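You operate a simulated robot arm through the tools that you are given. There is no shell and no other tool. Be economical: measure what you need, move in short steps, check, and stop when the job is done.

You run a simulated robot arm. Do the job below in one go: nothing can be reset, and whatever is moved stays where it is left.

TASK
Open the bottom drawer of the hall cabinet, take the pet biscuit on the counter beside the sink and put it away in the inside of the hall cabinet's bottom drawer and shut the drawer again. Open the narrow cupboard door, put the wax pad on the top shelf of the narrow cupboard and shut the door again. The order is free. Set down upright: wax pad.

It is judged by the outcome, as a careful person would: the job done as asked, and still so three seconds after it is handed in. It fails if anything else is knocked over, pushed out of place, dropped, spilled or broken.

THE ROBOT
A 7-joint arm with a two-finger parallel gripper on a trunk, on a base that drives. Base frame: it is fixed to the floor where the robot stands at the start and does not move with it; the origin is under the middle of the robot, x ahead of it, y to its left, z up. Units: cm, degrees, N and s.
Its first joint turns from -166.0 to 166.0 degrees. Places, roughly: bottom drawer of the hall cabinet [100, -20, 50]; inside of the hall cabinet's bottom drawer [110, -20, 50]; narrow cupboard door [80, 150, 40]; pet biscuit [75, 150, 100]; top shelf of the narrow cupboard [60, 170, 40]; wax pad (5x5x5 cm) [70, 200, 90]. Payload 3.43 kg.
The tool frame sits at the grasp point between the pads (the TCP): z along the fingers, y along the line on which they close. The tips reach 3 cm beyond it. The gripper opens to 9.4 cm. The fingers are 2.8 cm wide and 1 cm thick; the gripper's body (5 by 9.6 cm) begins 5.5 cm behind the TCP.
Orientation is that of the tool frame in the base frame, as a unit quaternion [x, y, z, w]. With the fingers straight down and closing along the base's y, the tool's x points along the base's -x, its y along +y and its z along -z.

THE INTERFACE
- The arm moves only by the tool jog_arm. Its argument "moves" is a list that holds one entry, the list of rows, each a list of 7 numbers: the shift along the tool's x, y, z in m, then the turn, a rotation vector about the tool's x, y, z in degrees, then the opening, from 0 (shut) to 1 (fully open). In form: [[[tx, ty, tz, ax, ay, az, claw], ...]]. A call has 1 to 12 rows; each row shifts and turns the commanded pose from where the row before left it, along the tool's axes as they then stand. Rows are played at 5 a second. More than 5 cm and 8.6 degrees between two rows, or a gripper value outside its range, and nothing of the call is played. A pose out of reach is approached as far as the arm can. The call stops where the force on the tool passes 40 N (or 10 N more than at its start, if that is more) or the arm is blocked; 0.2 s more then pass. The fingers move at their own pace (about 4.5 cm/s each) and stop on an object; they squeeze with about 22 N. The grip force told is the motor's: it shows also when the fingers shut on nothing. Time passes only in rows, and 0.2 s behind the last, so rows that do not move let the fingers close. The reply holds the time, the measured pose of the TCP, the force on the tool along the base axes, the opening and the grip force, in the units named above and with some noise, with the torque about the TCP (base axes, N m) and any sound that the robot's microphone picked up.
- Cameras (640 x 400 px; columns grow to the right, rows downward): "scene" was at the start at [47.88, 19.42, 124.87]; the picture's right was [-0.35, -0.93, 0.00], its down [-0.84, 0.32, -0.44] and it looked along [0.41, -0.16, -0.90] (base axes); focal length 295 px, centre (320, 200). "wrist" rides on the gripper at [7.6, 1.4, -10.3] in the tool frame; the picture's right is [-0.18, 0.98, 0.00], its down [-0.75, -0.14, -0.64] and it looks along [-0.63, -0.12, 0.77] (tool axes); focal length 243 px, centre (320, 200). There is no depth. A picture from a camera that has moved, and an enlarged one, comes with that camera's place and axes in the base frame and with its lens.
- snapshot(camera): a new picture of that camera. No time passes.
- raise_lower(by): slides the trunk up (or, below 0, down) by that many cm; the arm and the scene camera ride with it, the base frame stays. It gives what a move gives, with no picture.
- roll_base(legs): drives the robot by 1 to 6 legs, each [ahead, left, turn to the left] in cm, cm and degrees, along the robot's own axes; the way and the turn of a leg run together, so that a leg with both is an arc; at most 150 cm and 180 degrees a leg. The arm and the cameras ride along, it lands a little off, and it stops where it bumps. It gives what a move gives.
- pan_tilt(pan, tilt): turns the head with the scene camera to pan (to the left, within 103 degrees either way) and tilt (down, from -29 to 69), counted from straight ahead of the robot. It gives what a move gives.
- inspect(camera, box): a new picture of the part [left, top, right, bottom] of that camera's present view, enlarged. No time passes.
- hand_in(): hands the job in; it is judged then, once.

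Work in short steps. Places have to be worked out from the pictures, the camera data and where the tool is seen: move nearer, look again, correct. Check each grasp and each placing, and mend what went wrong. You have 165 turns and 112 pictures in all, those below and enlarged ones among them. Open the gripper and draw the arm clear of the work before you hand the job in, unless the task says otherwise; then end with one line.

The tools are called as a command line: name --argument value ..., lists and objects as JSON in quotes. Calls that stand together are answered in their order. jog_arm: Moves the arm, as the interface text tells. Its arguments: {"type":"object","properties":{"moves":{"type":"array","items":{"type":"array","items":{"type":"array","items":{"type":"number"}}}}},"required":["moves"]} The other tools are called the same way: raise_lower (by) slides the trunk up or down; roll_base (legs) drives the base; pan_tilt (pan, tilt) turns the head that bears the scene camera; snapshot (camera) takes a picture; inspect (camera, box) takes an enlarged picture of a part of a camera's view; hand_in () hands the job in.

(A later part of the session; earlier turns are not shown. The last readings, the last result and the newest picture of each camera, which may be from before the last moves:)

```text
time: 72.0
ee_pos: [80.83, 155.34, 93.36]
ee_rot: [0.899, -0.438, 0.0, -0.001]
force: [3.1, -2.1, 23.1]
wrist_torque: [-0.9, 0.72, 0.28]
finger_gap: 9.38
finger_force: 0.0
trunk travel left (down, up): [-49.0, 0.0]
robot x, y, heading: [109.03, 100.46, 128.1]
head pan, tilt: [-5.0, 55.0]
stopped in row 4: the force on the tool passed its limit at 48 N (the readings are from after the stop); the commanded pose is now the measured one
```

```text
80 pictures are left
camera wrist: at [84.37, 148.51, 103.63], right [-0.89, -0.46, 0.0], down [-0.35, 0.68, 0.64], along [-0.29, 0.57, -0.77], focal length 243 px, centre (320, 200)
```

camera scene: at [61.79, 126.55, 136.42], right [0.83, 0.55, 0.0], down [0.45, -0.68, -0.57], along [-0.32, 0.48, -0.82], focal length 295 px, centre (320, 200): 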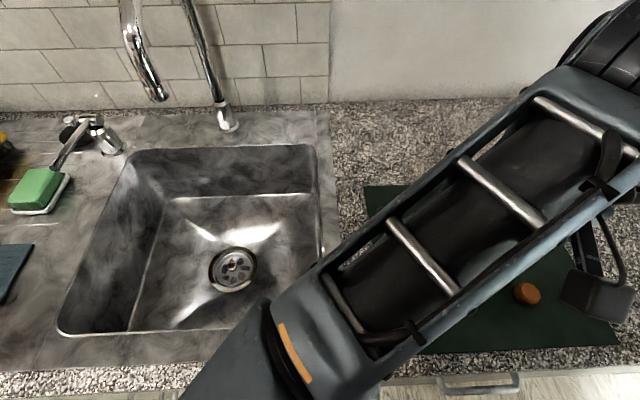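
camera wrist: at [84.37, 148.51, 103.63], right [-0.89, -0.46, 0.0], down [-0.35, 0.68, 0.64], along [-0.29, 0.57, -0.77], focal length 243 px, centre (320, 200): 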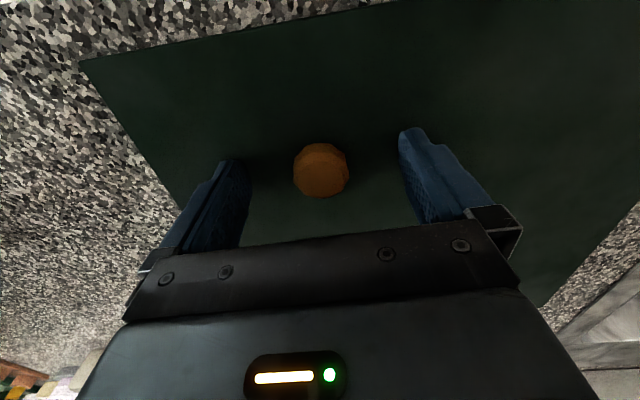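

Tips touched the mat (counter z≈90.3); the biscuit is centred between the pads. Lift 3 mm and close.

jog_arm --moves '[[[0, 0, -0.003, 0, 0, 0, 1], [0, 0, 0, 0, 0, 0, 0], [0, 0, 0, 0, 0, 0, 0], [0, 0, 0, 0, 0, 0, 0], [0, 0, 0, 0, 0, 0, 0], [0, 0, 0, 0, 0, 0, 0]]]'

jog_arm --moves '[[[0, 0, -0.02, 0, 0, 0, 0], [0, 0, -0.03, 0, 0, 0, 0], [0, 0, -0.03, 0, 0, 0, 0], [0, 0, -0.03, 0, 0, 0, 0]]]'

snapshot --camera "wrist"

snapshot --camera "scene"

```text
time: 73.4
ee_pos: [80.84, 155.48, 93.5]
ee_rot: [0.899, -0.438, 0.001, 0.0]
force: [-0.1, 0.3, -0.4]
wrist_torque: [-0.02, -0.02, 0.02]
finger_gap: 2.98
finger_force: 21.7
trunk travel left (down, up): [-49.0, 0.0]
robot x, y, heading: [108.48, 100.53, 128.4]
head pan, tilt: [-5.0, 55.0]
```

```text
time: 74.4
ee_pos: [80.76, 155.54, 104.6]
ee_rot: [0.899, -0.438, 0.001, 0.0]
force: [1.4, 0.9, 0.2]
wrist_torque: [0.01, 0.0, -0.01]
finger_gap: 2.94
finger_force: 21.8
trunk travel left (down, up): [-49.0, 0.0]
robot x, y, heading: [108.82, 100.7, 128.4]
head pan, tilt: [-5.0, 55.0]
```

```text
79 pictures are left
camera wrist: at [84.31, 148.56, 114.78], right [-0.89, -0.46, 0.0], down [-0.35, 0.68, 0.64], along [-0.29, 0.57, -0.77], focal length 243 px, centre (320, 200)
```

wrist: 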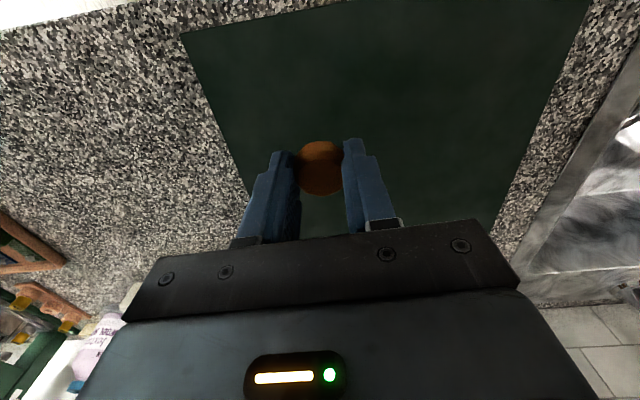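

```text
78 pictures are left
camera scene: at [61.81, 126.56, 136.41], right [0.84, 0.55, 0.0], down [0.45, -0.68, -0.57], along [-0.32, 0.48, -0.82], focal length 295 px, centre (320, 200)
```

scene: 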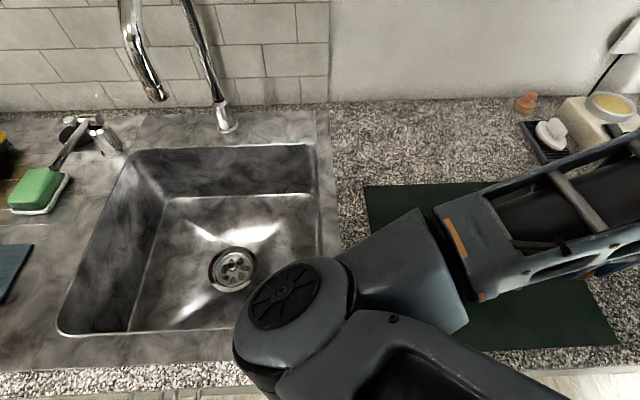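

Biscuit held (gap 2.9). Turn back right 183°, back up to n≈27, then slide along the corridor to the drawer.

roll_base --legs '[[0, 0, -90], [0, 0, -93]]'

```text
time: 82.5
ee_pos: [135.42, 45.07, 104.49]
ee_rot: [0.453, 0.891, 0.0, 0.0]
force: [0.7, -0.2, 0.1]
wrist_torque: [0.03, 0.0, 0.02]
finger_gap: 2.91
finger_force: 21.7
trunk travel left (down, up): [-49.0, 0.0]
robot x, y, heading: [108.9, 100.37, -53.4]
head pan, tilt: [-5.0, 55.0]
```

roll_base --legs '[[-6.5, 0, -1.5], [0, -68, 0]]'

pan_tilt --pan -20 --tilt 60

snapshot --camera "scene"

snapshot --camera "wrist"

```text
time: 86.8
ee_pos: [75.32, 10.88, 104.51]
ee_rot: [0.463, 0.886, 0.0, -0.001]
force: [0.5, -0.2, -0.6]
wrist_torque: [-0.02, 0.01, -0.02]
finger_gap: 3.01
finger_force: 21.8
trunk travel left (down, up): [-49.0, 0.0]
robot x, y, heading: [50.38, 67.26, -54.8]
head pan, tilt: [-5.0, 55.0]
```

```text
time: 87.6
ee_pos: [75.25, 10.78, 104.4]
ee_rot: [0.463, 0.886, 0.0, -0.001]
force: [-0.1, 0.1, -0.3]
wrist_torque: [0.01, 0.01, -0.02]
finger_gap: 3.0
finger_force: 21.8
trunk travel left (down, up): [-49.0, 0.0]
robot x, y, heading: [50.13, 67.24, -54.8]
head pan, tilt: [-20.0, 60.0]
```

```text
77 pictures are left
camera scene: at [93.69, 38.67, 135.81], right [-0.96, -0.26, 0.0], down [-0.23, 0.84, -0.5], along [0.13, -0.48, -0.87], focal length 295 px, centre (320, 200)
```

scene: 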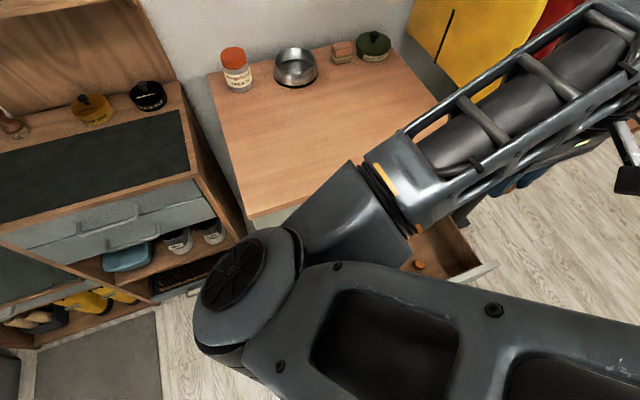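

```text
76 pictures are left
camera wrist: at [72.11, 17.91, 114.75], right [0.91, 0.41, 0.0], down [0.31, -0.7, 0.64], along [0.26, -0.58, -0.77], focal length 243 px, centre (320, 200)
```

wrist: 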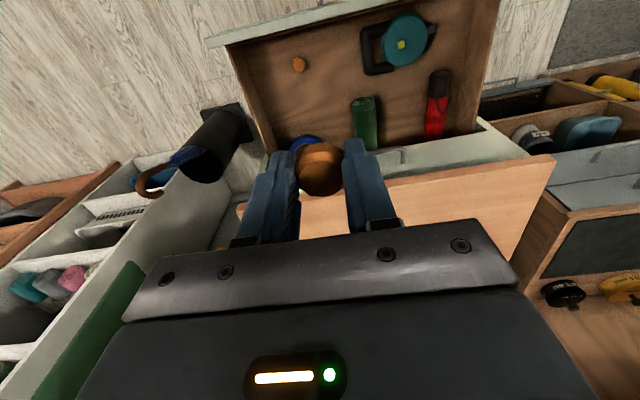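

Move over the free spot (u=68, n≈−45) and lower the trunk.

jog_arm --moves '[[[-0.035, 0, 0, 0, 0, 0, 0], [-0.035, 0, 0, 0, 0, 0, 0], [-0.035, 0, 0, 0, 0, 0, 0]]]'

raise_lower --by -38

snapshot --camera "wrist"

```text
time: 88.4
ee_pos: [81.31, 2.15, 104.5]
ee_rot: [0.463, 0.886, 0.0, -0.001]
force: [0.4, 0.7, 0.2]
wrist_torque: [0.0, 0.0, -0.01]
finger_gap: 2.99
finger_force: 22.6
trunk travel left (down, up): [-49.0, 0.0]
robot x, y, heading: [50.35, 67.15, -54.8]
head pan, tilt: [-20.0, 60.0]
```

```text
time: 92.1
ee_pos: [81.29, 2.1, 66.38]
ee_rot: [0.464, 0.886, 0.0, -0.001]
force: [-0.9, 0.0, -0.7]
wrist_torque: [-0.01, 0.0, -0.01]
finger_gap: 2.99
finger_force: 22.0
trunk travel left (down, up): [-11.0, 38.0]
robot x, y, heading: [50.13, 67.08, -54.9]
head pan, tilt: [-20.0, 60.0]
```

```text
75 pictures are left
camera wrist: at [78.11, 9.23, 76.64], right [0.91, 0.41, 0.0], down [0.31, -0.7, 0.64], along [0.26, -0.59, -0.77], focal length 243 px, centre (320, 200)
```

wrist: 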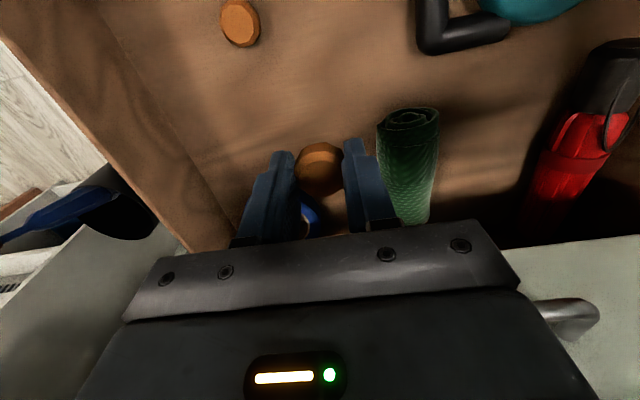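

Clear: green roll to one side, items elsewhere. Descend gently toward the drawer floor.

jog_arm --moves '[[[0.01, -0.008, 0.03, 0, 0, 0, 0], [0, 0, 0.03, 0, 0, 0, 0], [0, 0, 0.03, 0, 0, 0, 0], [0, 0, 0.01, 0, 0, 0, 0], [0, 0, 0.007, 0, 0, 0, 0], [0, 0, 0.007, 0, 0, 0, 0]]]'

snapshot --camera "wrist"

```text
time: 93.5
ee_pos: [80.02, 2.5, 55.0]
ee_rot: [0.464, 0.886, 0.0, 0.0]
force: [-0.1, -0.3, 0.4]
wrist_torque: [-0.05, -0.01, 0.01]
finger_gap: 2.98
finger_force: 22.0
trunk travel left (down, up): [-11.0, 38.0]
robot x, y, heading: [50.34, 67.19, -54.9]
head pan, tilt: [-20.0, 60.0]
```

```text
74 pictures are left
camera wrist: at [76.85, 9.62, 65.17], right [0.91, 0.41, 0.0], down [0.31, -0.7, 0.64], along [0.26, -0.59, -0.77], focal length 243 px, centre (320, 200)
```

wrist: 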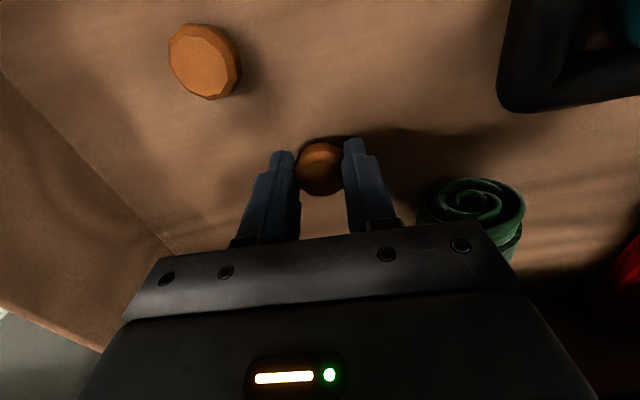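

jog_arm --moves '[[[0, 0, 0.005, 0, 0, 0, 0], [0, 0, 0.005, 0, 0, 0, 0], [0, 0, 0.004, 0, 0, 0, 0], [0, 0, 0.004, 0, 0, 0, 0]]]'

```text
time: 94.5
ee_pos: [80.06, 2.66, 53.31]
ee_rot: [0.463, 0.886, -0.001, 0.001]
force: [1.3, 1.0, 24.0]
wrist_torque: [0.06, -0.17, -0.02]
finger_gap: 3.0
finger_force: 22.1
trunk travel left (down, up): [-11.0, 38.0]
robot x, y, heading: [50.08, 67.16, -54.7]
head pan, tilt: [-20.0, 60.0]
```

Touching the drawer floor (24 N). Release partly, then rise.

jog_arm --moves '[[[0, 0, -0.003, 0, 0, 0, 0], [0, 0, 0, 0, 0, 0, 0.6], [0, 0, 0, 0, 0, 0, 0.6], [0, 0, 0, 0, 0, 0, 0.6], [0, 0, -0.03, 0, 0, 0, 0.6], [0, 0, -0.04, 0, 0, 0, 0.6], [0, 0, -0.04, 0, 0, 0, 0.6]]]'

snapshot --camera "wrist"

```text
time: 96.1
ee_pos: [80.12, 2.59, 64.41]
ee_rot: [0.464, 0.886, 0.001, -0.001]
force: [-0.4, 0.7, -0.1]
wrist_torque: [0.02, 0.03, 0.01]
finger_gap: 5.64
finger_force: 0.0
trunk travel left (down, up): [-11.0, 38.0]
robot x, y, heading: [50.36, 66.98, -54.9]
head pan, tilt: [-20.0, 60.0]
```

```text
73 pictures are left
camera wrist: at [76.8, 9.61, 74.7], right [0.91, 0.41, 0.0], down [0.31, -0.7, 0.64], along [0.26, -0.58, -0.77], focal length 243 px, centre (320, 200)
```

wrist: 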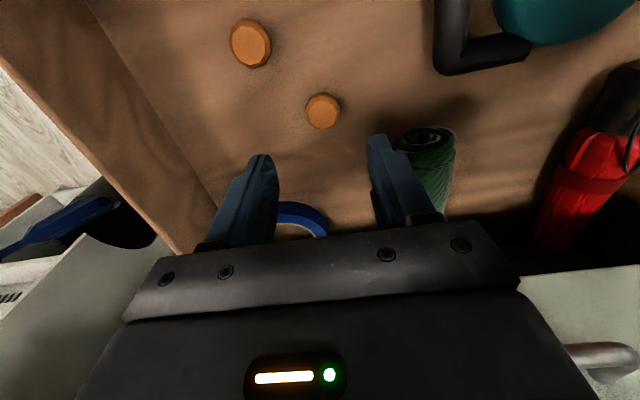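

The biscuit rests in the drawer. Now raise, and reposition the base to the side so I can reach the front face of the drawer from outside and push it shut.

raise_lower --by 20

roll_base --legs '[[-1.5, 36, 0]]'

```text
time: 98.3
ee_pos: [80.12, 2.59, 84.44]
ee_rot: [0.464, 0.886, 0.0, -0.001]
force: [-0.7, -0.2, 0.3]
wrist_torque: [0.0, -0.01, 0.02]
finger_gap: 5.66
finger_force: 0.1
trunk travel left (down, up): [-31.0, 18.0]
robot x, y, heading: [50.12, 67.06, -54.5]
head pan, tilt: [-20.0, 60.0]
```

```text
time: 100.5
ee_pos: [108.21, 24.22, 84.47]
ee_rot: [0.462, 0.887, 0.0, -0.001]
force: [0.9, 0.0, -0.4]
wrist_torque: [-0.05, -0.02, 0.01]
finger_gap: 5.63
finger_force: 0.0
trunk travel left (down, up): [-31.0, 18.0]
robot x, y, heading: [78.6, 88.96, -54.2]
head pan, tilt: [-20.0, 60.0]
```

jog_arm --moves '[[[0, -0.04, 0, 0, 0, 0, 0], [0, -0.04, 0, 0, 0, 0, 0], [0, -0.04, 0, 0, 0, 0, 0], [0, -0.044, 0, 0, 0, 0, 0], [0.04, 0, 0, 0, 0, 0, 0], [0.04, 0, 0, 0, 0, 0, 0], [0.04, 0, 0, 0, 0, 0, 0], [0.03, 0, 0, 0, 0, 0, 0], [0.033, 0, 0, 0, 0, 0, 0]]]'

snapshot --camera "wrist"

snapshot --camera "scene"

```text
time: 102.5
ee_pos: [85.04, 30.26, 84.17]
ee_rot: [0.462, 0.887, -0.001, -0.002]
force: [-0.5, -1.0, -0.6]
wrist_torque: [0.01, -0.02, 0.03]
finger_gap: 0.01
finger_force: 22.1
out of reach, approached as far as the arm can: row 8, 9
trunk travel left (down, up): [-31.0, 18.0]
robot x, y, heading: [78.43, 88.76, -54.6]
head pan, tilt: [-20.0, 60.0]
```

```text
72 pictures are left
camera wrist: at [81.86, 37.41, 94.43], right [0.91, 0.41, 0.0], down [0.32, -0.7, 0.64], along [0.26, -0.59, -0.77], focal length 243 px, centre (320, 200)
```

wrist: 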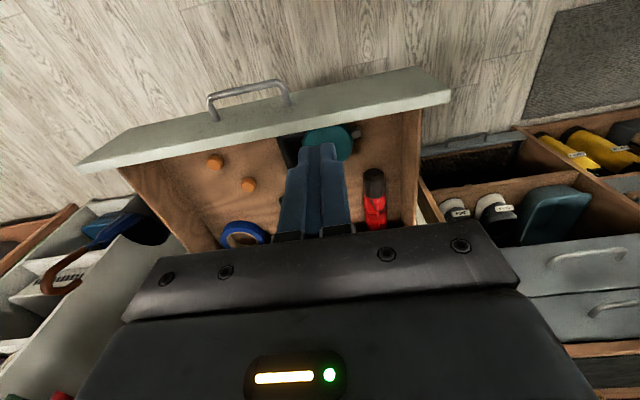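

```text
71 pictures are left
camera scene: at [121.86, 60.44, 117.81], right [-0.96, -0.26, 0.0], down [-0.23, 0.84, -0.5], along [0.13, -0.48, -0.87], focal length 295 px, centre (320, 200)
```

scene: 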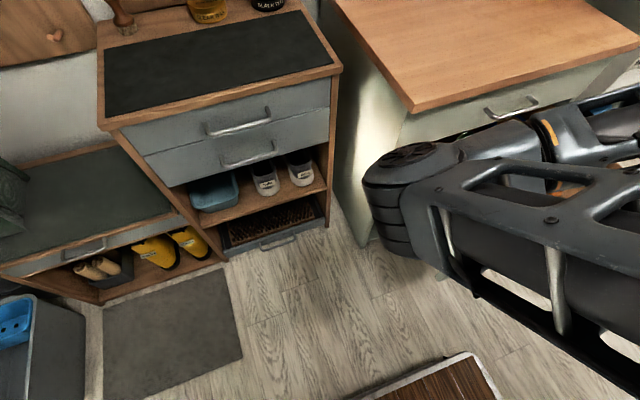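

inspect --camera "wrist" --box '[230, 60, 430, 185]'

```text
3.20 times, centred on (330, 122) of wrist
camera zoom: at [81.86, 37.41, 94.43], right [0.91, 0.41, 0.0], down [0.32, -0.7, 0.64], along [0.26, -0.59, -0.77], focal length 776 px, centre (288, 448)
```

zoom: 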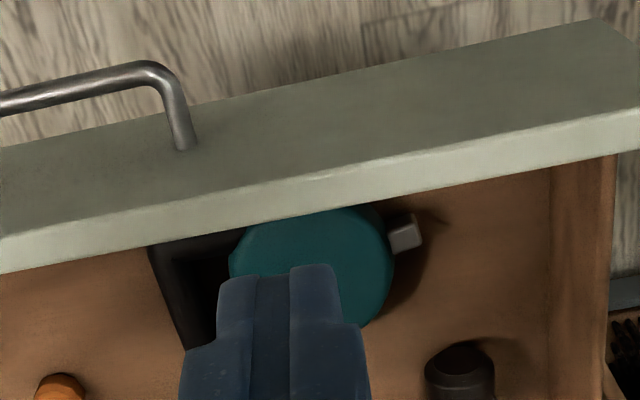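

Panel's outer top edge at n≈−27.8, the fingers' edge at −25.5: clear. Lower by 24 cm in front of the panel, then push.

raise_lower --by -24

jog_arm --moves '[[[-0.02, 0, 0, 0, 0, 0, 0], [-0.02, 0, 0, 0, 0, 0, 0], [-0.02, 0, 0, 0, 0, 0, 0], [-0.02, 0, 0, 0, 0, 0, 0], [-0.02, 0, 0, 0, 0, 0, 0]]]'

snapshot --camera "wrist"

```text
time: 105.0
ee_pos: [84.97, 30.27, 60.17]
ee_rot: [0.462, 0.887, -0.001, -0.001]
force: [0.7, -0.2, 0.1]
wrist_torque: [-0.05, 0.03, -0.04]
finger_gap: 0.0
finger_force: 22.3
trunk travel left (down, up): [-7.0, 42.0]
robot x, y, heading: [78.25, 88.88, -54.8]
head pan, tilt: [-20.0, 60.0]
```

```text
time: 106.2
ee_pos: [90.86, 22.03, 60.23]
ee_rot: [0.462, 0.887, -0.002, -0.002]
force: [-0.9, -0.2, -1.1]
wrist_torque: [-0.01, -0.03, -0.01]
finger_gap: 0.0
finger_force: 22.1
trunk travel left (down, up): [-7.0, 42.0]
robot x, y, heading: [77.78, 88.76, -54.5]
head pan, tilt: [-20.0, 60.0]
```

```text
69 pictures are left
camera wrist: at [87.68, 29.12, 70.46], right [0.91, 0.41, 0.0], down [0.32, -0.7, 0.64], along [0.26, -0.59, -0.77], focal length 243 px, centre (320, 200)
```

wrist: 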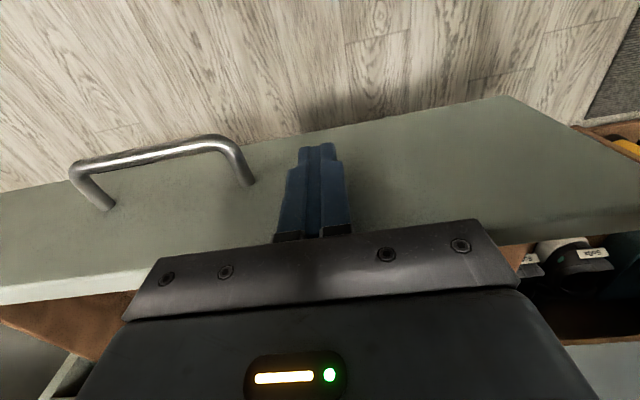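

Pushing works smoothly. Push 12 cm more upright, then tilt the tool so the tips lead for the final stretch (avoids the gripper body hitting the upper drawer/countertop).

jog_arm --moves '[[[-0.02, 0, 0, 0, 0, 0, 0], [-0.02, 0, 0, 0, 0, 0, 0], [-0.02, 0, 0, 0, 0, 0, 0], [-0.02, 0, 0, 0, 0, 0, 0], [-0.02, 0, 0, 0, 0, 0, 0], [-0.02, 0, 0, 0, 0, 0, 0], [0.02, 0, 0, 0, 0, 0, 0]]]'

jog_arm --moves '[[[0, 0, 0, 0, -7.5, 0, 0], [0, 0, 0, 0, -7.5, 0, 0], [0, 0, 0, 0, -7.5, 0, 0], [0, 0, 0, 0, -7.5, 0, 0], [0, 0, 0, 0, -7.5, 0, 0], [0, 0, 0, 0, -7.5, 0, 0]]]'

snapshot --camera "wrist"

```text
time: 107.8
ee_pos: [96.45, 13.89, 60.24]
ee_rot: [0.463, 0.887, -0.001, -0.002]
force: [0.4, -0.5, 0.5]
wrist_torque: [0.01, 0.01, 0.01]
finger_gap: 0.01
finger_force: 21.9
trunk travel left (down, up): [-7.0, 42.0]
robot x, y, heading: [77.86, 88.78, -54.8]
head pan, tilt: [-20.0, 60.0]
```

```text
time: 109.2
ee_pos: [96.61, 13.95, 60.04]
ee_rot: [0.427, 0.819, -0.179, 0.339]
force: [0.4, 0.0, -0.4]
wrist_torque: [-0.01, -0.02, 0.01]
finger_gap: 0.01
finger_force: 21.8
trunk travel left (down, up): [-7.0, 42.0]
robot x, y, heading: [78.35, 88.57, -54.7]
head pan, tilt: [-20.0, 60.0]
```

```text
68 pictures are left
camera wrist: at [90.46, 25.13, 62.04], right [0.88, 0.46, 0.13], down [-0.07, -0.14, 0.99], along [0.47, -0.88, -0.1], focal length 243 px, centre (320, 200)
```

wrist: 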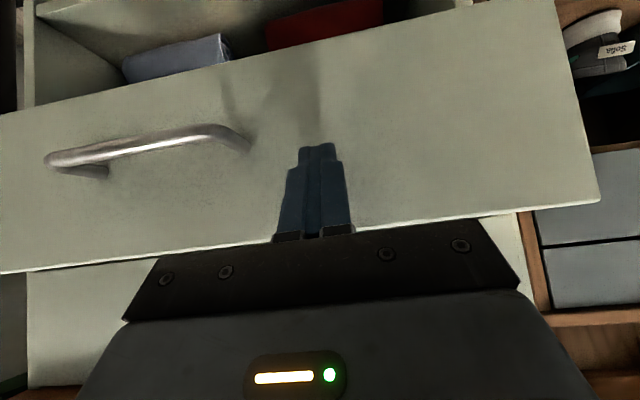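

jog_arm --moves '[[[-0.0141, 0, 0.0141, 0, 0, 0, 0], [-0.0141, 0, 0.0141, 0, 0, 0, 0], [-0.0141, 0, 0.0141, 0, 0, 0, 0], [-0.0106, 0, 0.0106, 0, 0, 0, 0], [-0.0071, 0, 0.0071, 0, 0, 0, 0], [-0.0071, 0, 0.0071, 0, 0, 0, 0]]]'

jog_arm --moves '[[[-0.0035, 0, 0.0035, 0, 0, 0, 0], [-0.0035, 0, 0.0035, 0, 0, 0, 0], [-0.0035, 0, 0.0035, 0, 0, 0, 0], [-0.0035, 0, 0.0035, 0, 0, 0, 0], [-0.0035, 0, 0.0035, 0, 0, 0, 0]]]'

snapshot --camera "wrist"

```text
time: 110.7
ee_pos: [101.7, 6.32, 60.07]
ee_rot: [0.427, 0.82, -0.177, 0.337]
force: [-6.8, 18.4, 4.0]
wrist_torque: [0.13, -0.03, 0.22]
finger_gap: 0.0
finger_force: 21.9
trunk travel left (down, up): [-7.0, 42.0]
robot x, y, heading: [78.39, 88.99, -54.7]
head pan, tilt: [-20.0, 60.0]
```

```text
time: 111.0
ee_pos: [101.65, 6.24, 60.07]
ee_rot: [0.428, 0.821, -0.176, 0.335]
force: [0.1, 0.5, 0.9]
wrist_torque: [-0.01, 0.01, 0.01]
finger_gap: 0.03
finger_force: 22.0
trunk travel left (down, up): [-7.0, 42.0]
robot x, y, heading: [78.41, 88.83, -54.7]
head pan, tilt: [-20.0, 60.0]
stopped in row 1: the force on the tool passed its limit at 49 N (the readings are from after the stop); the commanded pose is now the measured one
```

```text
67 pictures are left
camera wrist: at [95.71, 17.49, 61.93], right [0.88, 0.45, 0.13], down [-0.06, -0.15, 0.99], along [0.47, -0.88, -0.1], focal length 243 px, centre (320, 200)
```

wrist: 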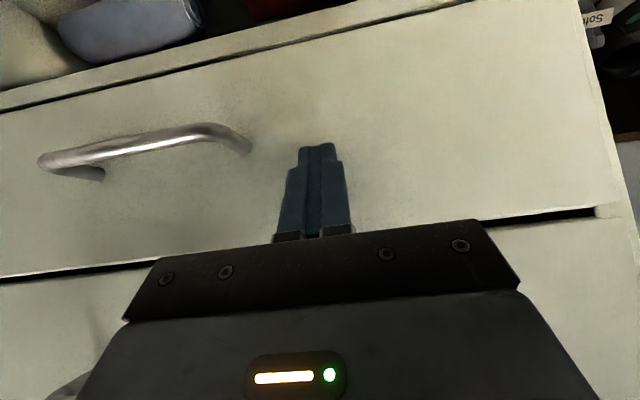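

The drawer is flush shut. Retract, straighten the tool down, raise the trunk, and go to look at the wax pad.

jog_arm --moves '[[[0.025, 0, -0.025, 0, 0, 0, 0], [0.025, 0, -0.025, 0, 0, 0, 0], [0.025, 0, -0.025, 0, 0, 0, 0], [0, 0, 0, 0, 7.5, 0, 0], [0, 0, 0, 0, 7.5, 0, 0], [0, 0, 0, 0, 7.5, 0, 0], [0, 0, 0, 0, 7.5, 0, 0], [0, 0, 0, 0, 7.5, 0, 0], [0, 0, 0, 0, 7.5, 0, 0]]]'

raise_lower --by 42

snapshot --camera "scene"

```text
time: 113.0
ee_pos: [95.65, 15.03, 60.04]
ee_rot: [0.463, 0.886, 0.001, -0.004]
force: [0.7, -0.9, 0.4]
wrist_torque: [0.0, -0.02, -0.03]
finger_gap: 0.0
finger_force: 21.6
trunk travel left (down, up): [-7.0, 42.0]
robot x, y, heading: [78.37, 88.51, -54.7]
head pan, tilt: [-20.0, 60.0]
```

```text
refused: 42 is not a number from -40 to 40
```

```text
66 pictures are left
camera scene: at [121.82, 60.48, 93.81], right [-0.96, -0.26, 0.0], down [-0.23, 0.84, -0.5], along [0.13, -0.48, -0.87], focal length 295 px, centre (320, 200)
```

scene: 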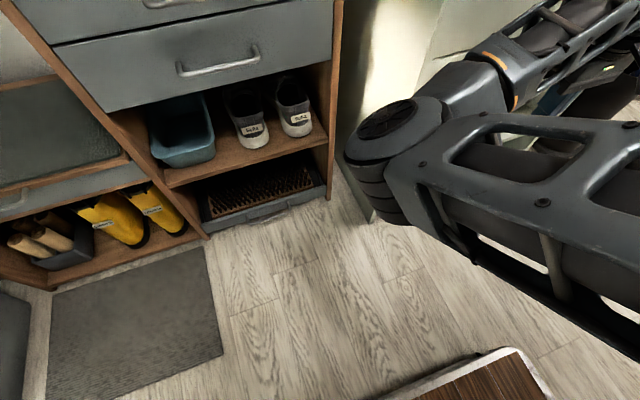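

raise_lower --by 40

roll_base --legs '[[6, 50, 0]]'

jog_arm --moves '[[[0, 0, -0.03, 0, 0, 0, 0], [0, 0, -0.03, 0, 0, 0, 0]]]'

roll_base --legs '[[0, 0, 90], [0, 0, 88]]'

pan_tilt --pan 0 --tilt 45

snapshot --camera "scene"

```text
time: 116.8
ee_pos: [95.79, 15.03, 99.95]
ee_rot: [0.463, 0.886, 0.002, -0.004]
force: [0.5, -0.5, -0.8]
wrist_torque: [0.05, -0.01, 0.01]
finger_gap: 0.0
finger_force: 21.9
trunk travel left (down, up): [-47.0, 2.0]
robot x, y, heading: [78.3, 88.97, -54.7]
head pan, tilt: [-20.0, 60.0]
```

```text
time: 119.7
ee_pos: [139.75, 38.77, 99.96]
ee_rot: [0.461, 0.887, 0.0, -0.003]
force: [0.2, -0.7, -0.4]
wrist_torque: [0.02, -0.02, -0.04]
finger_gap: 0.0
finger_force: 21.8
trunk travel left (down, up): [-47.0, 2.0]
robot x, y, heading: [122.24, 112.52, -54.4]
head pan, tilt: [-20.0, 60.0]
```

```text
time: 120.3
ee_pos: [139.82, 38.73, 106.11]
ee_rot: [0.461, 0.887, 0.002, -0.004]
force: [0.6, 0.1, -0.2]
wrist_torque: [0.03, -0.01, 0.01]
finger_gap: 0.02
finger_force: 22.3
trunk travel left (down, up): [-47.0, 2.0]
robot x, y, heading: [121.88, 112.49, -54.3]
head pan, tilt: [-20.0, 60.0]
```

```text
time: 123.2
ee_pos: [189.55, 85.56, 102.36]
ee_rot: [0.029, 0.999, 0.034, -0.027]
force: [0.5, 0.0, 0.2]
wrist_torque: [0.01, 0.03, 0.02]
finger_gap: 0.01
finger_force: 22.3
trunk travel left (down, up): [-47.0, 2.0]
robot x, y, heading: [121.84, 111.93, 2.4]
head pan, tilt: [-20.0, 60.0]
stopped in leg 1: the force on the tool passed its limit at 52 N (the readings are from after the stop); the commanded pose is now the measured one
```

```text
time: 124.0
ee_pos: [189.59, 85.41, 102.37]
ee_rot: [0.029, 0.999, 0.034, -0.024]
force: [-1.3, 1.1, -0.3]
wrist_torque: [0.03, 0.01, -0.01]
finger_gap: 0.03
finger_force: 22.0
trunk travel left (down, up): [-47.0, 2.0]
robot x, y, heading: [122.05, 111.97, 2.2]
head pan, tilt: [0.0, 45.0]
```

```text
65 pictures are left
camera scene: at [171.29, 135.56, 135.75], right [0.04, -1.0, 0.0], down [-0.71, -0.03, -0.71], along [0.71, 0.03, -0.71], focal length 295 px, centre (320, 200)
```

scene: 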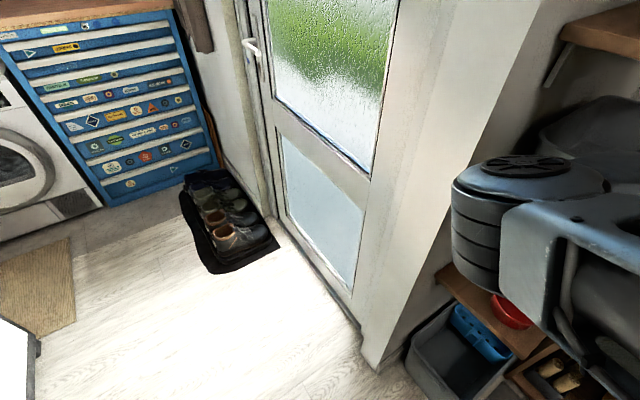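

The tool touched something at the right (shelf/wall). Look with the wrist camera.

snapshot --camera "wrist"

pan_tilt --pan -50 --tilt 45

snapshot --camera "scene"

```text
64 pictures are left
camera wrist: at [182.54, 86.67, 113.06], right [0.24, 0.97, 0.05], down [0.77, -0.23, 0.59], along [0.59, -0.1, -0.8], focal length 243 px, centre (320, 200)
```

wrist: 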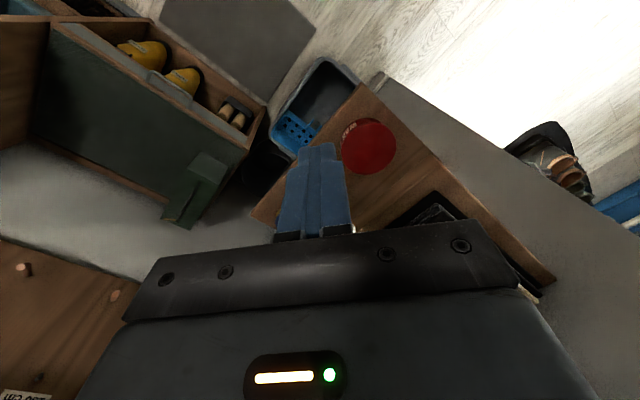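

```text
time: 125.2
ee_pos: [189.58, 85.63, 102.42]
ee_rot: [0.028, 0.999, 0.034, -0.024]
force: [0.1, 0.0, 0.1]
wrist_torque: [-0.01, -0.02, -0.02]
finger_gap: 0.0
finger_force: 21.9
trunk travel left (down, up): [-47.0, 2.0]
robot x, y, heading: [122.28, 112.49, 2.4]
head pan, tilt: [-50.0, 45.0]
```

```text
63 pictures are left
camera scene: at [168.63, 129.22, 135.75], right [-0.74, -0.67, 0.0], down [-0.48, 0.52, -0.71], along [0.48, -0.52, -0.71], focal length 295 px, centre (320, 200)
```

scene: 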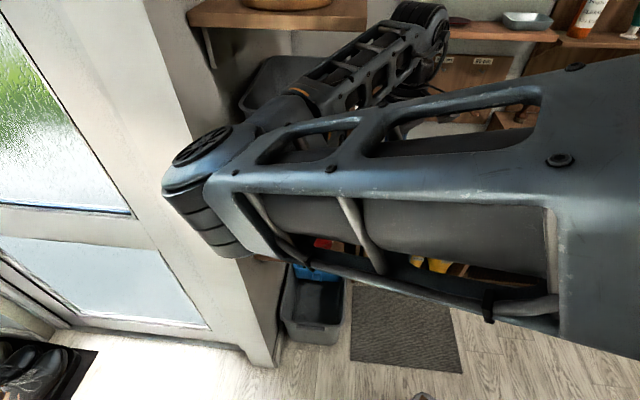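

I turn back the way I came (−45°), then check the shelf.

roll_base --legs '[[0, 0, -40]]'

pan_tilt --pan 30 --tilt 35

snapshot --camera "scene"

```text
time: 127.4
ee_pos: [157.05, 48.32, 102.41]
ee_rot: [0.368, 0.929, 0.039, -0.012]
force: [0.1, 0.6, 0.0]
wrist_torque: [-0.02, -0.02, -0.02]
finger_gap: 0.0
finger_force: 21.8
trunk travel left (down, up): [-47.0, 2.0]
robot x, y, heading: [121.57, 111.84, -37.5]
head pan, tilt: [-50.0, 45.0]
```

```text
time: 129.0
ee_pos: [156.95, 48.24, 102.38]
ee_rot: [0.367, 0.929, 0.039, -0.011]
force: [-0.1, 0.9, 0.4]
wrist_torque: [0.0, 0.01, -0.01]
finger_gap: 0.0
finger_force: 22.1
trunk travel left (down, up): [-47.0, 2.0]
robot x, y, heading: [121.9, 112.3, -37.6]
head pan, tilt: [30.0, 35.0]
```

```text
62 pictures are left
camera scene: at [177.13, 102.26, 137.24], right [-0.13, -0.99, 0.0], down [-0.57, 0.08, -0.82], along [0.81, -0.11, -0.57], focal length 295 px, centre (320, 200)
```

scene: 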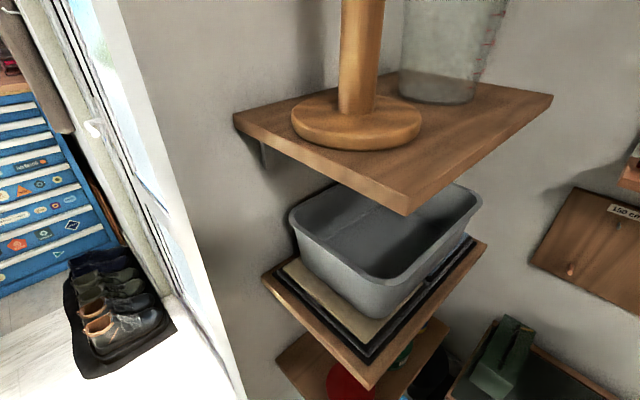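

Nothing on the shelves appears displaced (tub and tray as before). I'll go back to u≈147, where the turn was clear before, and turn there.

roll_base --legs '[[-6, -19, 0], [0, 0, 80], [0, 0, 81]]'

pan_tilt --pan -15 --tilt 45

snapshot --camera "scene"

```text
time: 137.5
ee_pos: [91.83, 171.73, 102.36]
ee_rot: [0.861, -0.508, 0.005, 0.041]
force: [0.0, 0.8, -0.4]
wrist_torque: [0.0, 0.01, 0.04]
finger_gap: 0.0
finger_force: 22.0
trunk travel left (down, up): [-47.0, 2.0]
robot x, y, heading: [105.77, 100.62, 124.4]
head pan, tilt: [30.0, 35.0]
```

```text
time: 138.6
ee_pos: [91.95, 171.83, 102.37]
ee_rot: [0.861, -0.507, 0.006, 0.041]
force: [-0.1, 0.5, 1.2]
wrist_torque: [0.01, -0.04, 0.02]
finger_gap: 0.0
finger_force: 21.9
trunk travel left (down, up): [-47.0, 2.0]
robot x, y, heading: [105.36, 100.41, 124.1]
head pan, tilt: [-15.0, 45.0]
```

```text
61 pictures are left
camera scene: at [61.06, 130.88, 135.76], right [0.94, 0.33, 0.0], down [0.24, -0.67, -0.71], along [-0.24, 0.67, -0.71], focal length 295 px, centre (320, 200)
```

scene: 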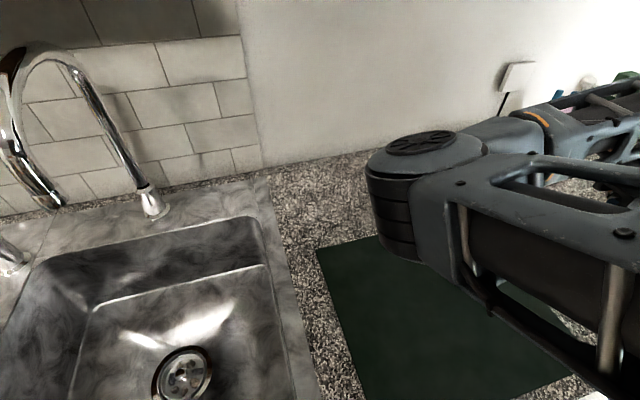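

snapshot --camera "wrist"

```text
60 pictures are left
camera wrist: at [94.64, 165.23, 113.08], right [-0.95, -0.31, 0.05], down [-0.22, 0.77, 0.59], along [-0.23, 0.55, -0.8], focal length 243 px, centre (320, 200)
```

wrist: 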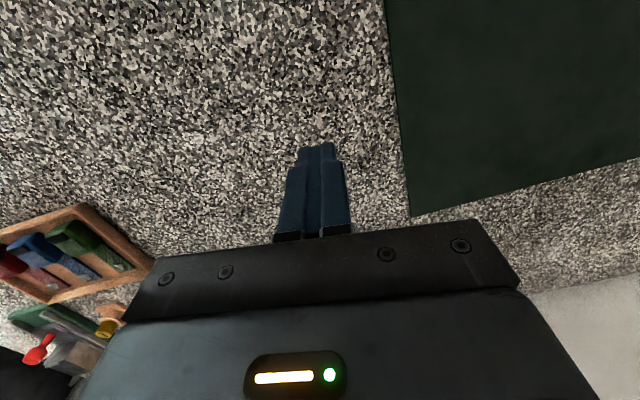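

Pitch the tool by −40° to look forward along the counter with the wrist camera.

jog_arm --moves '[[[0, 0, -0.02, 0, -8, 0, 0], [0, 0, -0.02, 0, -8, 0, 0], [0, 0, 0, 0, -8, 0, 0], [0, 0, 0, 0, -8, 0, 0], [0, 0, 0, 0, -8, 0, 0]]]'

snapshot --camera "wrist"

```text
time: 139.8
ee_pos: [90.33, 170.76, 106.07]
ee_rot: [0.811, -0.49, -0.291, -0.135]
force: [0.2, -0.2, 0.3]
wrist_torque: [-0.01, 0.01, -0.01]
finger_gap: 0.0
finger_force: 21.9
out of reach, approached as far as the arm can: row 1
trunk travel left (down, up): [-47.0, 2.0]
robot x, y, heading: [105.5, 100.53, 124.4]
head pan, tilt: [-15.0, 45.0]
```

```text
59 pictures are left
camera wrist: at [95.16, 159.44, 109.63], right [-0.92, -0.34, 0.17], down [0.08, 0.28, 0.96], along [-0.38, 0.9, -0.24], focal length 243 px, centre (320, 200)
```

wrist: 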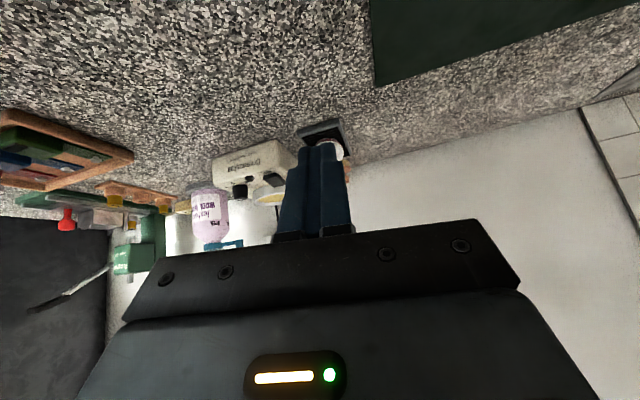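

The fingers hide it; sidestep 8 cm.

jog_arm --moves '[[[0, -0.04, 0, 0, 0, 0, 0], [0, -0.05, 0, 0, 0, 0, 0]]]'

inspect --camera "wrist" --box '[230, 70, 450, 208]'

```text
time: 140.4
ee_pos: [91.45, 172.48, 103.75]
ee_rot: [0.81, -0.491, -0.289, -0.135]
force: [0.6, -0.4, 0.3]
wrist_torque: [-0.01, -0.02, 0.01]
finger_gap: 0.0
finger_force: 21.9
out of reach, approached as far as the arm can: row 1, 2
trunk travel left (down, up): [-47.0, 2.0]
robot x, y, heading: [105.41, 100.44, 124.3]
head pan, tilt: [-15.0, 45.0]
```

```text
2.90 times, centred on (340, 139) of wrist
camera zoom: at [96.34, 161.06, 107.32], right [-0.92, -0.34, 0.17], down [0.07, 0.28, 0.96], along [-0.37, 0.9, -0.24], focal length 703 px, centre (262, 377)
```

zoom: 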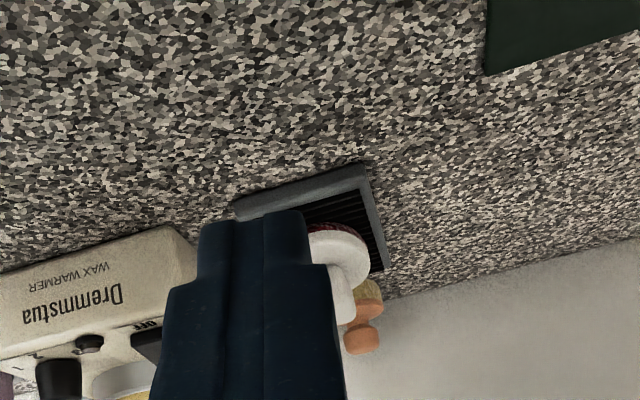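

There's a wax warmer, a white knobbed pad on a tray, and a wooden knob. I move the arm aside and view them with the scene camera.

jog_arm --moves '[[[0.02, 0.045, -0.015, 0, 0, 0, 0], [0.02, 0.045, -0.015, 0, 0, 0, 0], [0.02, 0.045, -0.015, 0, 0, 0, 0], [0.02, 0.04, -0.01, 0, 0, 0, 0]]]'

pan_tilt --pan -35 --tilt 35

snapshot --camera "scene"

```text
refused: row 1 steps farther than a row can; nothing moved
```

```text
time: 141.3
ee_pos: [91.44, 172.21, 103.64]
ee_rot: [0.81, -0.491, -0.289, -0.136]
force: [0.1, -0.5, 1.0]
wrist_torque: [-0.02, 0.01, 0.01]
finger_gap: 0.0
finger_force: 21.8
trunk travel left (down, up): [-47.0, 2.0]
robot x, y, heading: [105.54, 100.29, 124.2]
head pan, tilt: [-35.0, 35.0]
```

```text
57 pictures are left
camera scene: at [63.86, 132.01, 137.24], right [1.0, -0.01, 0.0], down [-0.01, -0.57, -0.82], along [0.01, 0.82, -0.57], focal length 295 px, centre (320, 200)
```

scene: 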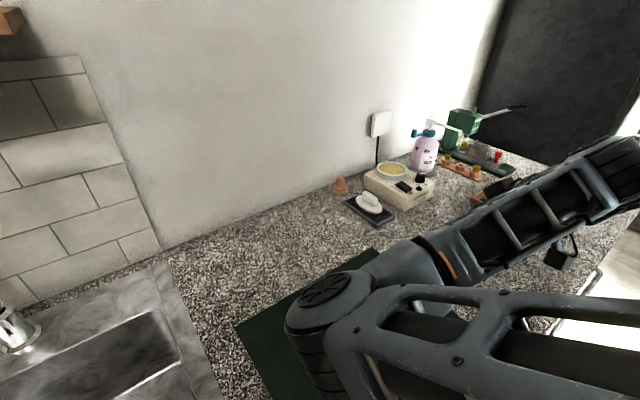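

Visible now. Zoom on the candidates.

inspect --camera "scene" --box '[300, 140, 460, 240]'

```text
4.00 times, centred on (380, 190) of scene
camera zoom: at [63.86, 132.01, 137.24], right [1.0, -0.01, 0.0], down [-0.01, -0.57, -0.82], along [0.01, 0.82, -0.57], focal length 1178 px, centre (80, 240)
```

zoom: 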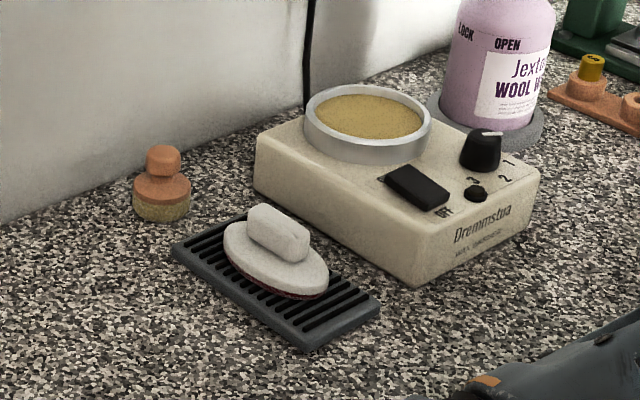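

The wooden knob with the yellow pad is the wax pad, at about (70.6, 203, 93). First bring the arm back in front of the robot and point the tool down.

jog_arm --moves '[[[0, 0.045, 0, 0, 0, 0, 0], [0, 0.045, 0, 0, 0, 0, 0], [0, 0.045, 0, 0, 0, 0, 0], [0, 0.045, 0, 0, 0, 0, 0], [0, 0.04, 0, 0, 0, 0, 0], [0, 0, 0, 0, 8, 0, 0], [0, 0, 0, 0, 8, 0, 0], [0, 0, 0, 0, 8, 0, 0], [0, 0, 0, 0, 8, 0, 0], [0, 0, 0, 0, 5, 0, 0]]]'

```text
time: 143.5
ee_pos: [72.32, 161.75, 105.13]
ee_rot: [0.861, -0.508, -0.016, 0.027]
force: [0.0, -0.4, 0.2]
wrist_torque: [0.03, -0.01, -0.02]
finger_gap: 0.0
finger_force: 22.8
trunk travel left (down, up): [-47.0, 2.0]
robot x, y, heading: [104.96, 100.26, 124.4]
head pan, tilt: [-35.0, 35.0]
```

roll_base --legs '[[0, -24, 0.5], [11, 0, 0]]'

snapshot --camera "wrist"

```text
time: 146.0
ee_pos: [84.81, 184.28, 105.15]
ee_rot: [0.863, -0.504, -0.017, 0.027]
force: [0.4, 0.3, -0.2]
wrist_torque: [0.01, -0.01, -0.02]
finger_gap: 0.02
finger_force: 22.4
trunk travel left (down, up): [-47.0, 2.0]
robot x, y, heading: [118.74, 123.32, 125.2]
head pan, tilt: [-35.0, 35.0]
```

```text
55 pictures are left
camera wrist: at [88.0, 177.25, 115.46], right [-0.95, -0.32, 0.06], down [-0.21, 0.75, 0.63], along [-0.25, 0.58, -0.77], focal length 243 px, centre (320, 200)
```

wrist: 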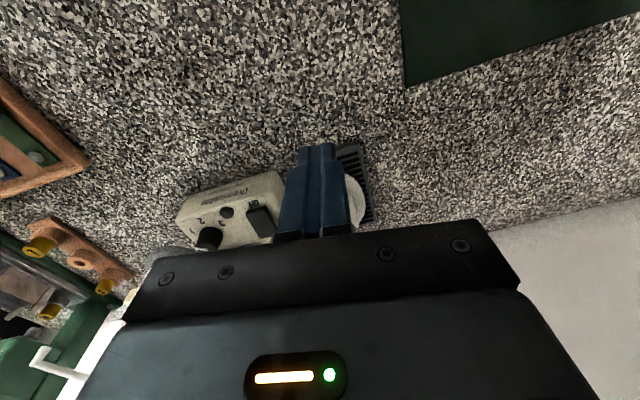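

Straighten the orientation and approach the wax pad from above, staying at z≈105.

jog_arm --moves '[[[0, 0, 0, 3.7, 0, -5.6, 0.9], [-0.045, 0, 0, 0, 0, 0, 0.9], [-0.045, 0, 0, 0, 0, 0, 0.9], [-0.045, 0.003, 0, 0, 0, 0, 0.9]]]'

snapshot --camera "wrist"

```text
time: 147.0
ee_pos: [76.79, 195.24, 105.08]
ee_rot: [0.887, -0.461, -0.002, -0.001]
force: [0.5, 0.3, -0.6]
wrist_torque: [0.03, 0.01, 0.0]
finger_gap: 8.49
finger_force: 0.2
trunk travel left (down, up): [-47.0, 2.0]
robot x, y, heading: [119.01, 123.18, 124.9]
head pan, tilt: [-35.0, 35.0]
```

```text
54 pictures are left
camera wrist: at [80.04, 188.05, 115.38], right [-0.91, -0.41, 0.0], down [-0.31, 0.7, 0.65], along [-0.27, 0.59, -0.76], focal length 243 px, centre (320, 200)
```

wrist: 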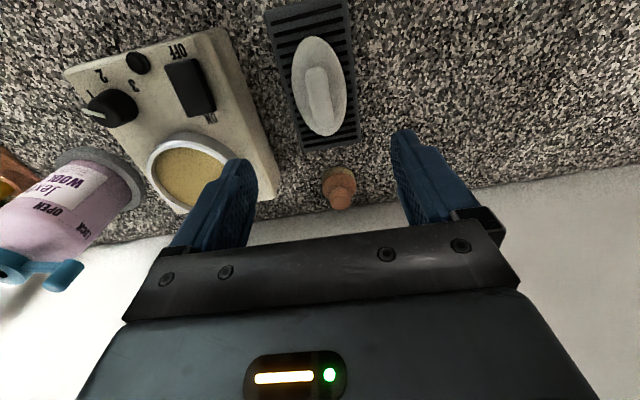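

Wax pad at ≈(71.2, 202.3). The warmer is close, so I use a narrower opening, move above it, and descend partially.

jog_arm --moves '[[[-0.045, 0.003, 0, 0, 0, 0, 0.68], [-0.047, 0.002, 0, 0, 0, 0, 0.68], [0, 0, 0.02, 0, 0, 0, 0.68], [0, 0, 0.02, 0, 0, 0, 0.68]]]'

snapshot --camera "wrist"

```text
time: 148.0
ee_pos: [71.16, 202.56, 101.17]
ee_rot: [0.887, -0.463, -0.003, -0.001]
force: [-0.3, -0.5, 0.6]
wrist_torque: [-0.04, 0.03, -0.01]
finger_gap: 6.36
finger_force: 0.0
trunk travel left (down, up): [-47.0, 2.0]
robot x, y, heading: [118.93, 123.23, 125.0]
head pan, tilt: [-35.0, 35.0]
```

```text
53 pictures are left
camera wrist: at [74.46, 195.44, 111.45], right [-0.91, -0.41, 0.0], down [-0.31, 0.7, 0.65], along [-0.27, 0.59, -0.76], focal length 243 px, centre (320, 200)
```

wrist: 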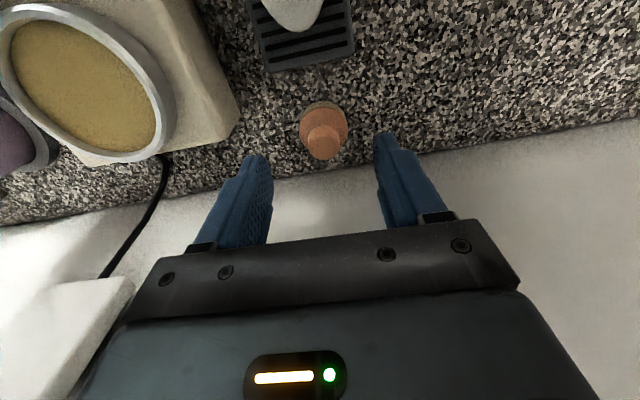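

Nicely aligned; nudge 0.5 cm forward, descend to z≈94 and close.

jog_arm --moves '[[[-0.005, 0.002, 0.025, 0, 0, 0, 0.68], [0, 0, 0.025, 0, 0, 0, 0.68], [0, 0, 0.02, 0, 0, 0, 0.68]]]'

snapshot --camera "wrist"

```text
time: 148.8
ee_pos: [70.87, 202.79, 94.29]
ee_rot: [0.887, -0.463, -0.002, -0.001]
force: [0.3, 0.3, -0.5]
wrist_torque: [-0.01, -0.01, 0.01]
finger_gap: 6.39
finger_force: 0.0
trunk travel left (down, up): [-47.0, 2.0]
robot x, y, heading: [118.32, 123.21, 124.8]
head pan, tilt: [-35.0, 35.0]
```

```text
52 pictures are left
camera wrist: at [74.07, 195.7, 104.43], right [-0.91, -0.41, 0.0], down [-0.31, 0.7, 0.65], along [-0.27, 0.59, -0.76], focal length 243 px, centre (320, 200)
```

wrist: 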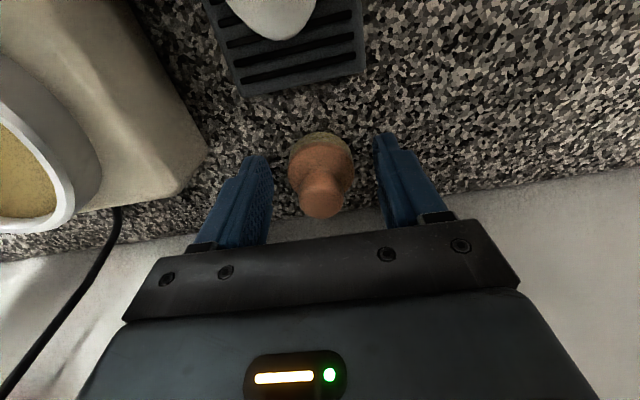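

jog_arm --moves '[[[0, 0, 0.002, 0, 0, 0, 0.68], [0, 0, 0, 0, 0, 0, 0], [0, 0, 0, 0, 0, 0, 0], [0, 0, 0, 0, 0, 0, 0], [0, 0, 0, 0, 0, 0, 0], [0, 0, -0.02, 0, 0, 0, 0], [0, 0, -0.03, 0, 0, 0, 0], [0, 0, -0.03, 0, 0, 0, 0]]]'

snapshot --camera "wrist"

```text
time: 150.6
ee_pos: [70.81, 202.81, 101.95]
ee_rot: [0.887, -0.463, -0.001, 0.0]
force: [0.0, 0.9, 0.3]
wrist_torque: [0.0, -0.02, -0.03]
finger_gap: 4.08
finger_force: 21.9
trunk travel left (down, up): [-47.0, 2.0]
robot x, y, heading: [118.71, 123.13, 124.8]
head pan, tilt: [-35.0, 35.0]
```

```text
51 pictures are left
camera wrist: at [74.02, 195.69, 112.15], right [-0.91, -0.41, 0.0], down [-0.31, 0.7, 0.64], along [-0.27, 0.59, -0.76], focal length 243 px, centre (320, 200)
```

wrist: 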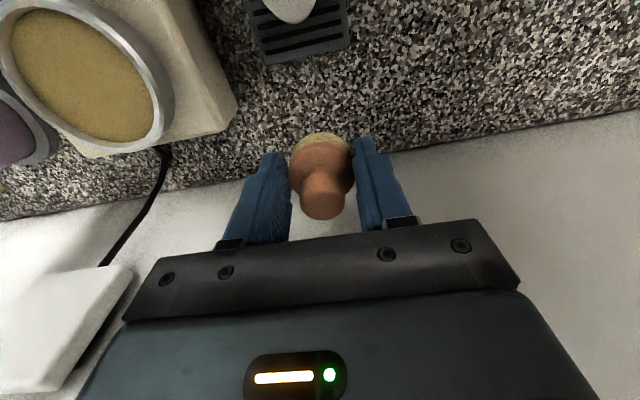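

Wax pad held (gap 4.1). Raise and retract toward the robot.

jog_arm --moves '[[[0, 0, -0.04, 0, 0, 0, 0], [0.04, 0, 0, 0, 0, 0, 0], [0.045, 0, 0, 0, 0, 0, 0], [0.045, 0, 0, 0, 0, 0, 0], [0.045, 0, 0, 0, 0, 0, 0], [0.045, 0, 0, 0, 0, 0, 0], [0.045, 0, 0, 0, 0, 0, 0]]]'

roll_base --legs '[[-14, 0, 0], [0, 26, 0]]'

snapshot --camera "wrist"

```text
time: 152.4
ee_pos: [90.39, 182.42, 105.92]
ee_rot: [0.856, -0.517, -0.004, 0.002]
force: [0.3, 0.2, -0.1]
wrist_torque: [0.03, 0.01, -0.02]
finger_gap: 4.06
finger_force: 21.9
trunk travel left (down, up): [-47.0, 2.0]
robot x, y, heading: [118.57, 123.16, 125.0]
head pan, tilt: [-35.0, 35.0]
stopped in row 7: the arm was blocked; the commanded pose is now the measured one
```

```text
time: 155.2
ee_pos: [76.82, 155.95, 106.02]
ee_rot: [0.857, -0.515, -0.006, 0.001]
force: [0.7, -1.1, -0.9]
wrist_torque: [-0.01, -0.02, 0.05]
finger_gap: 4.08
finger_force: 22.2
trunk travel left (down, up): [-47.0, 2.0]
robot x, y, heading: [105.62, 96.81, 125.3]
head pan, tilt: [-35.0, 35.0]
```

```text
50 pictures are left
camera wrist: at [79.24, 148.62, 116.16], right [-0.95, -0.3, 0.01], down [-0.22, 0.73, 0.65], along [-0.2, 0.62, -0.76], focal length 243 px, centre (320, 200)
```

wrist: 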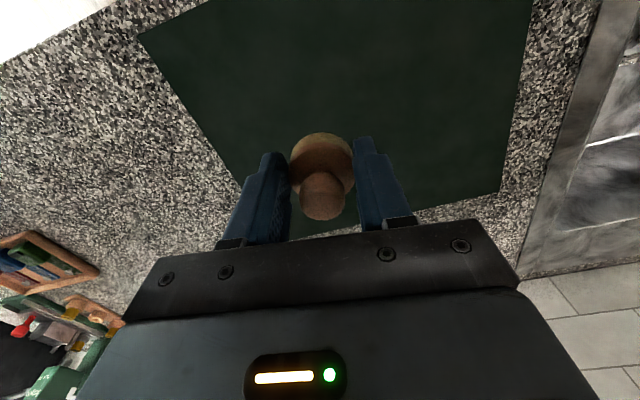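

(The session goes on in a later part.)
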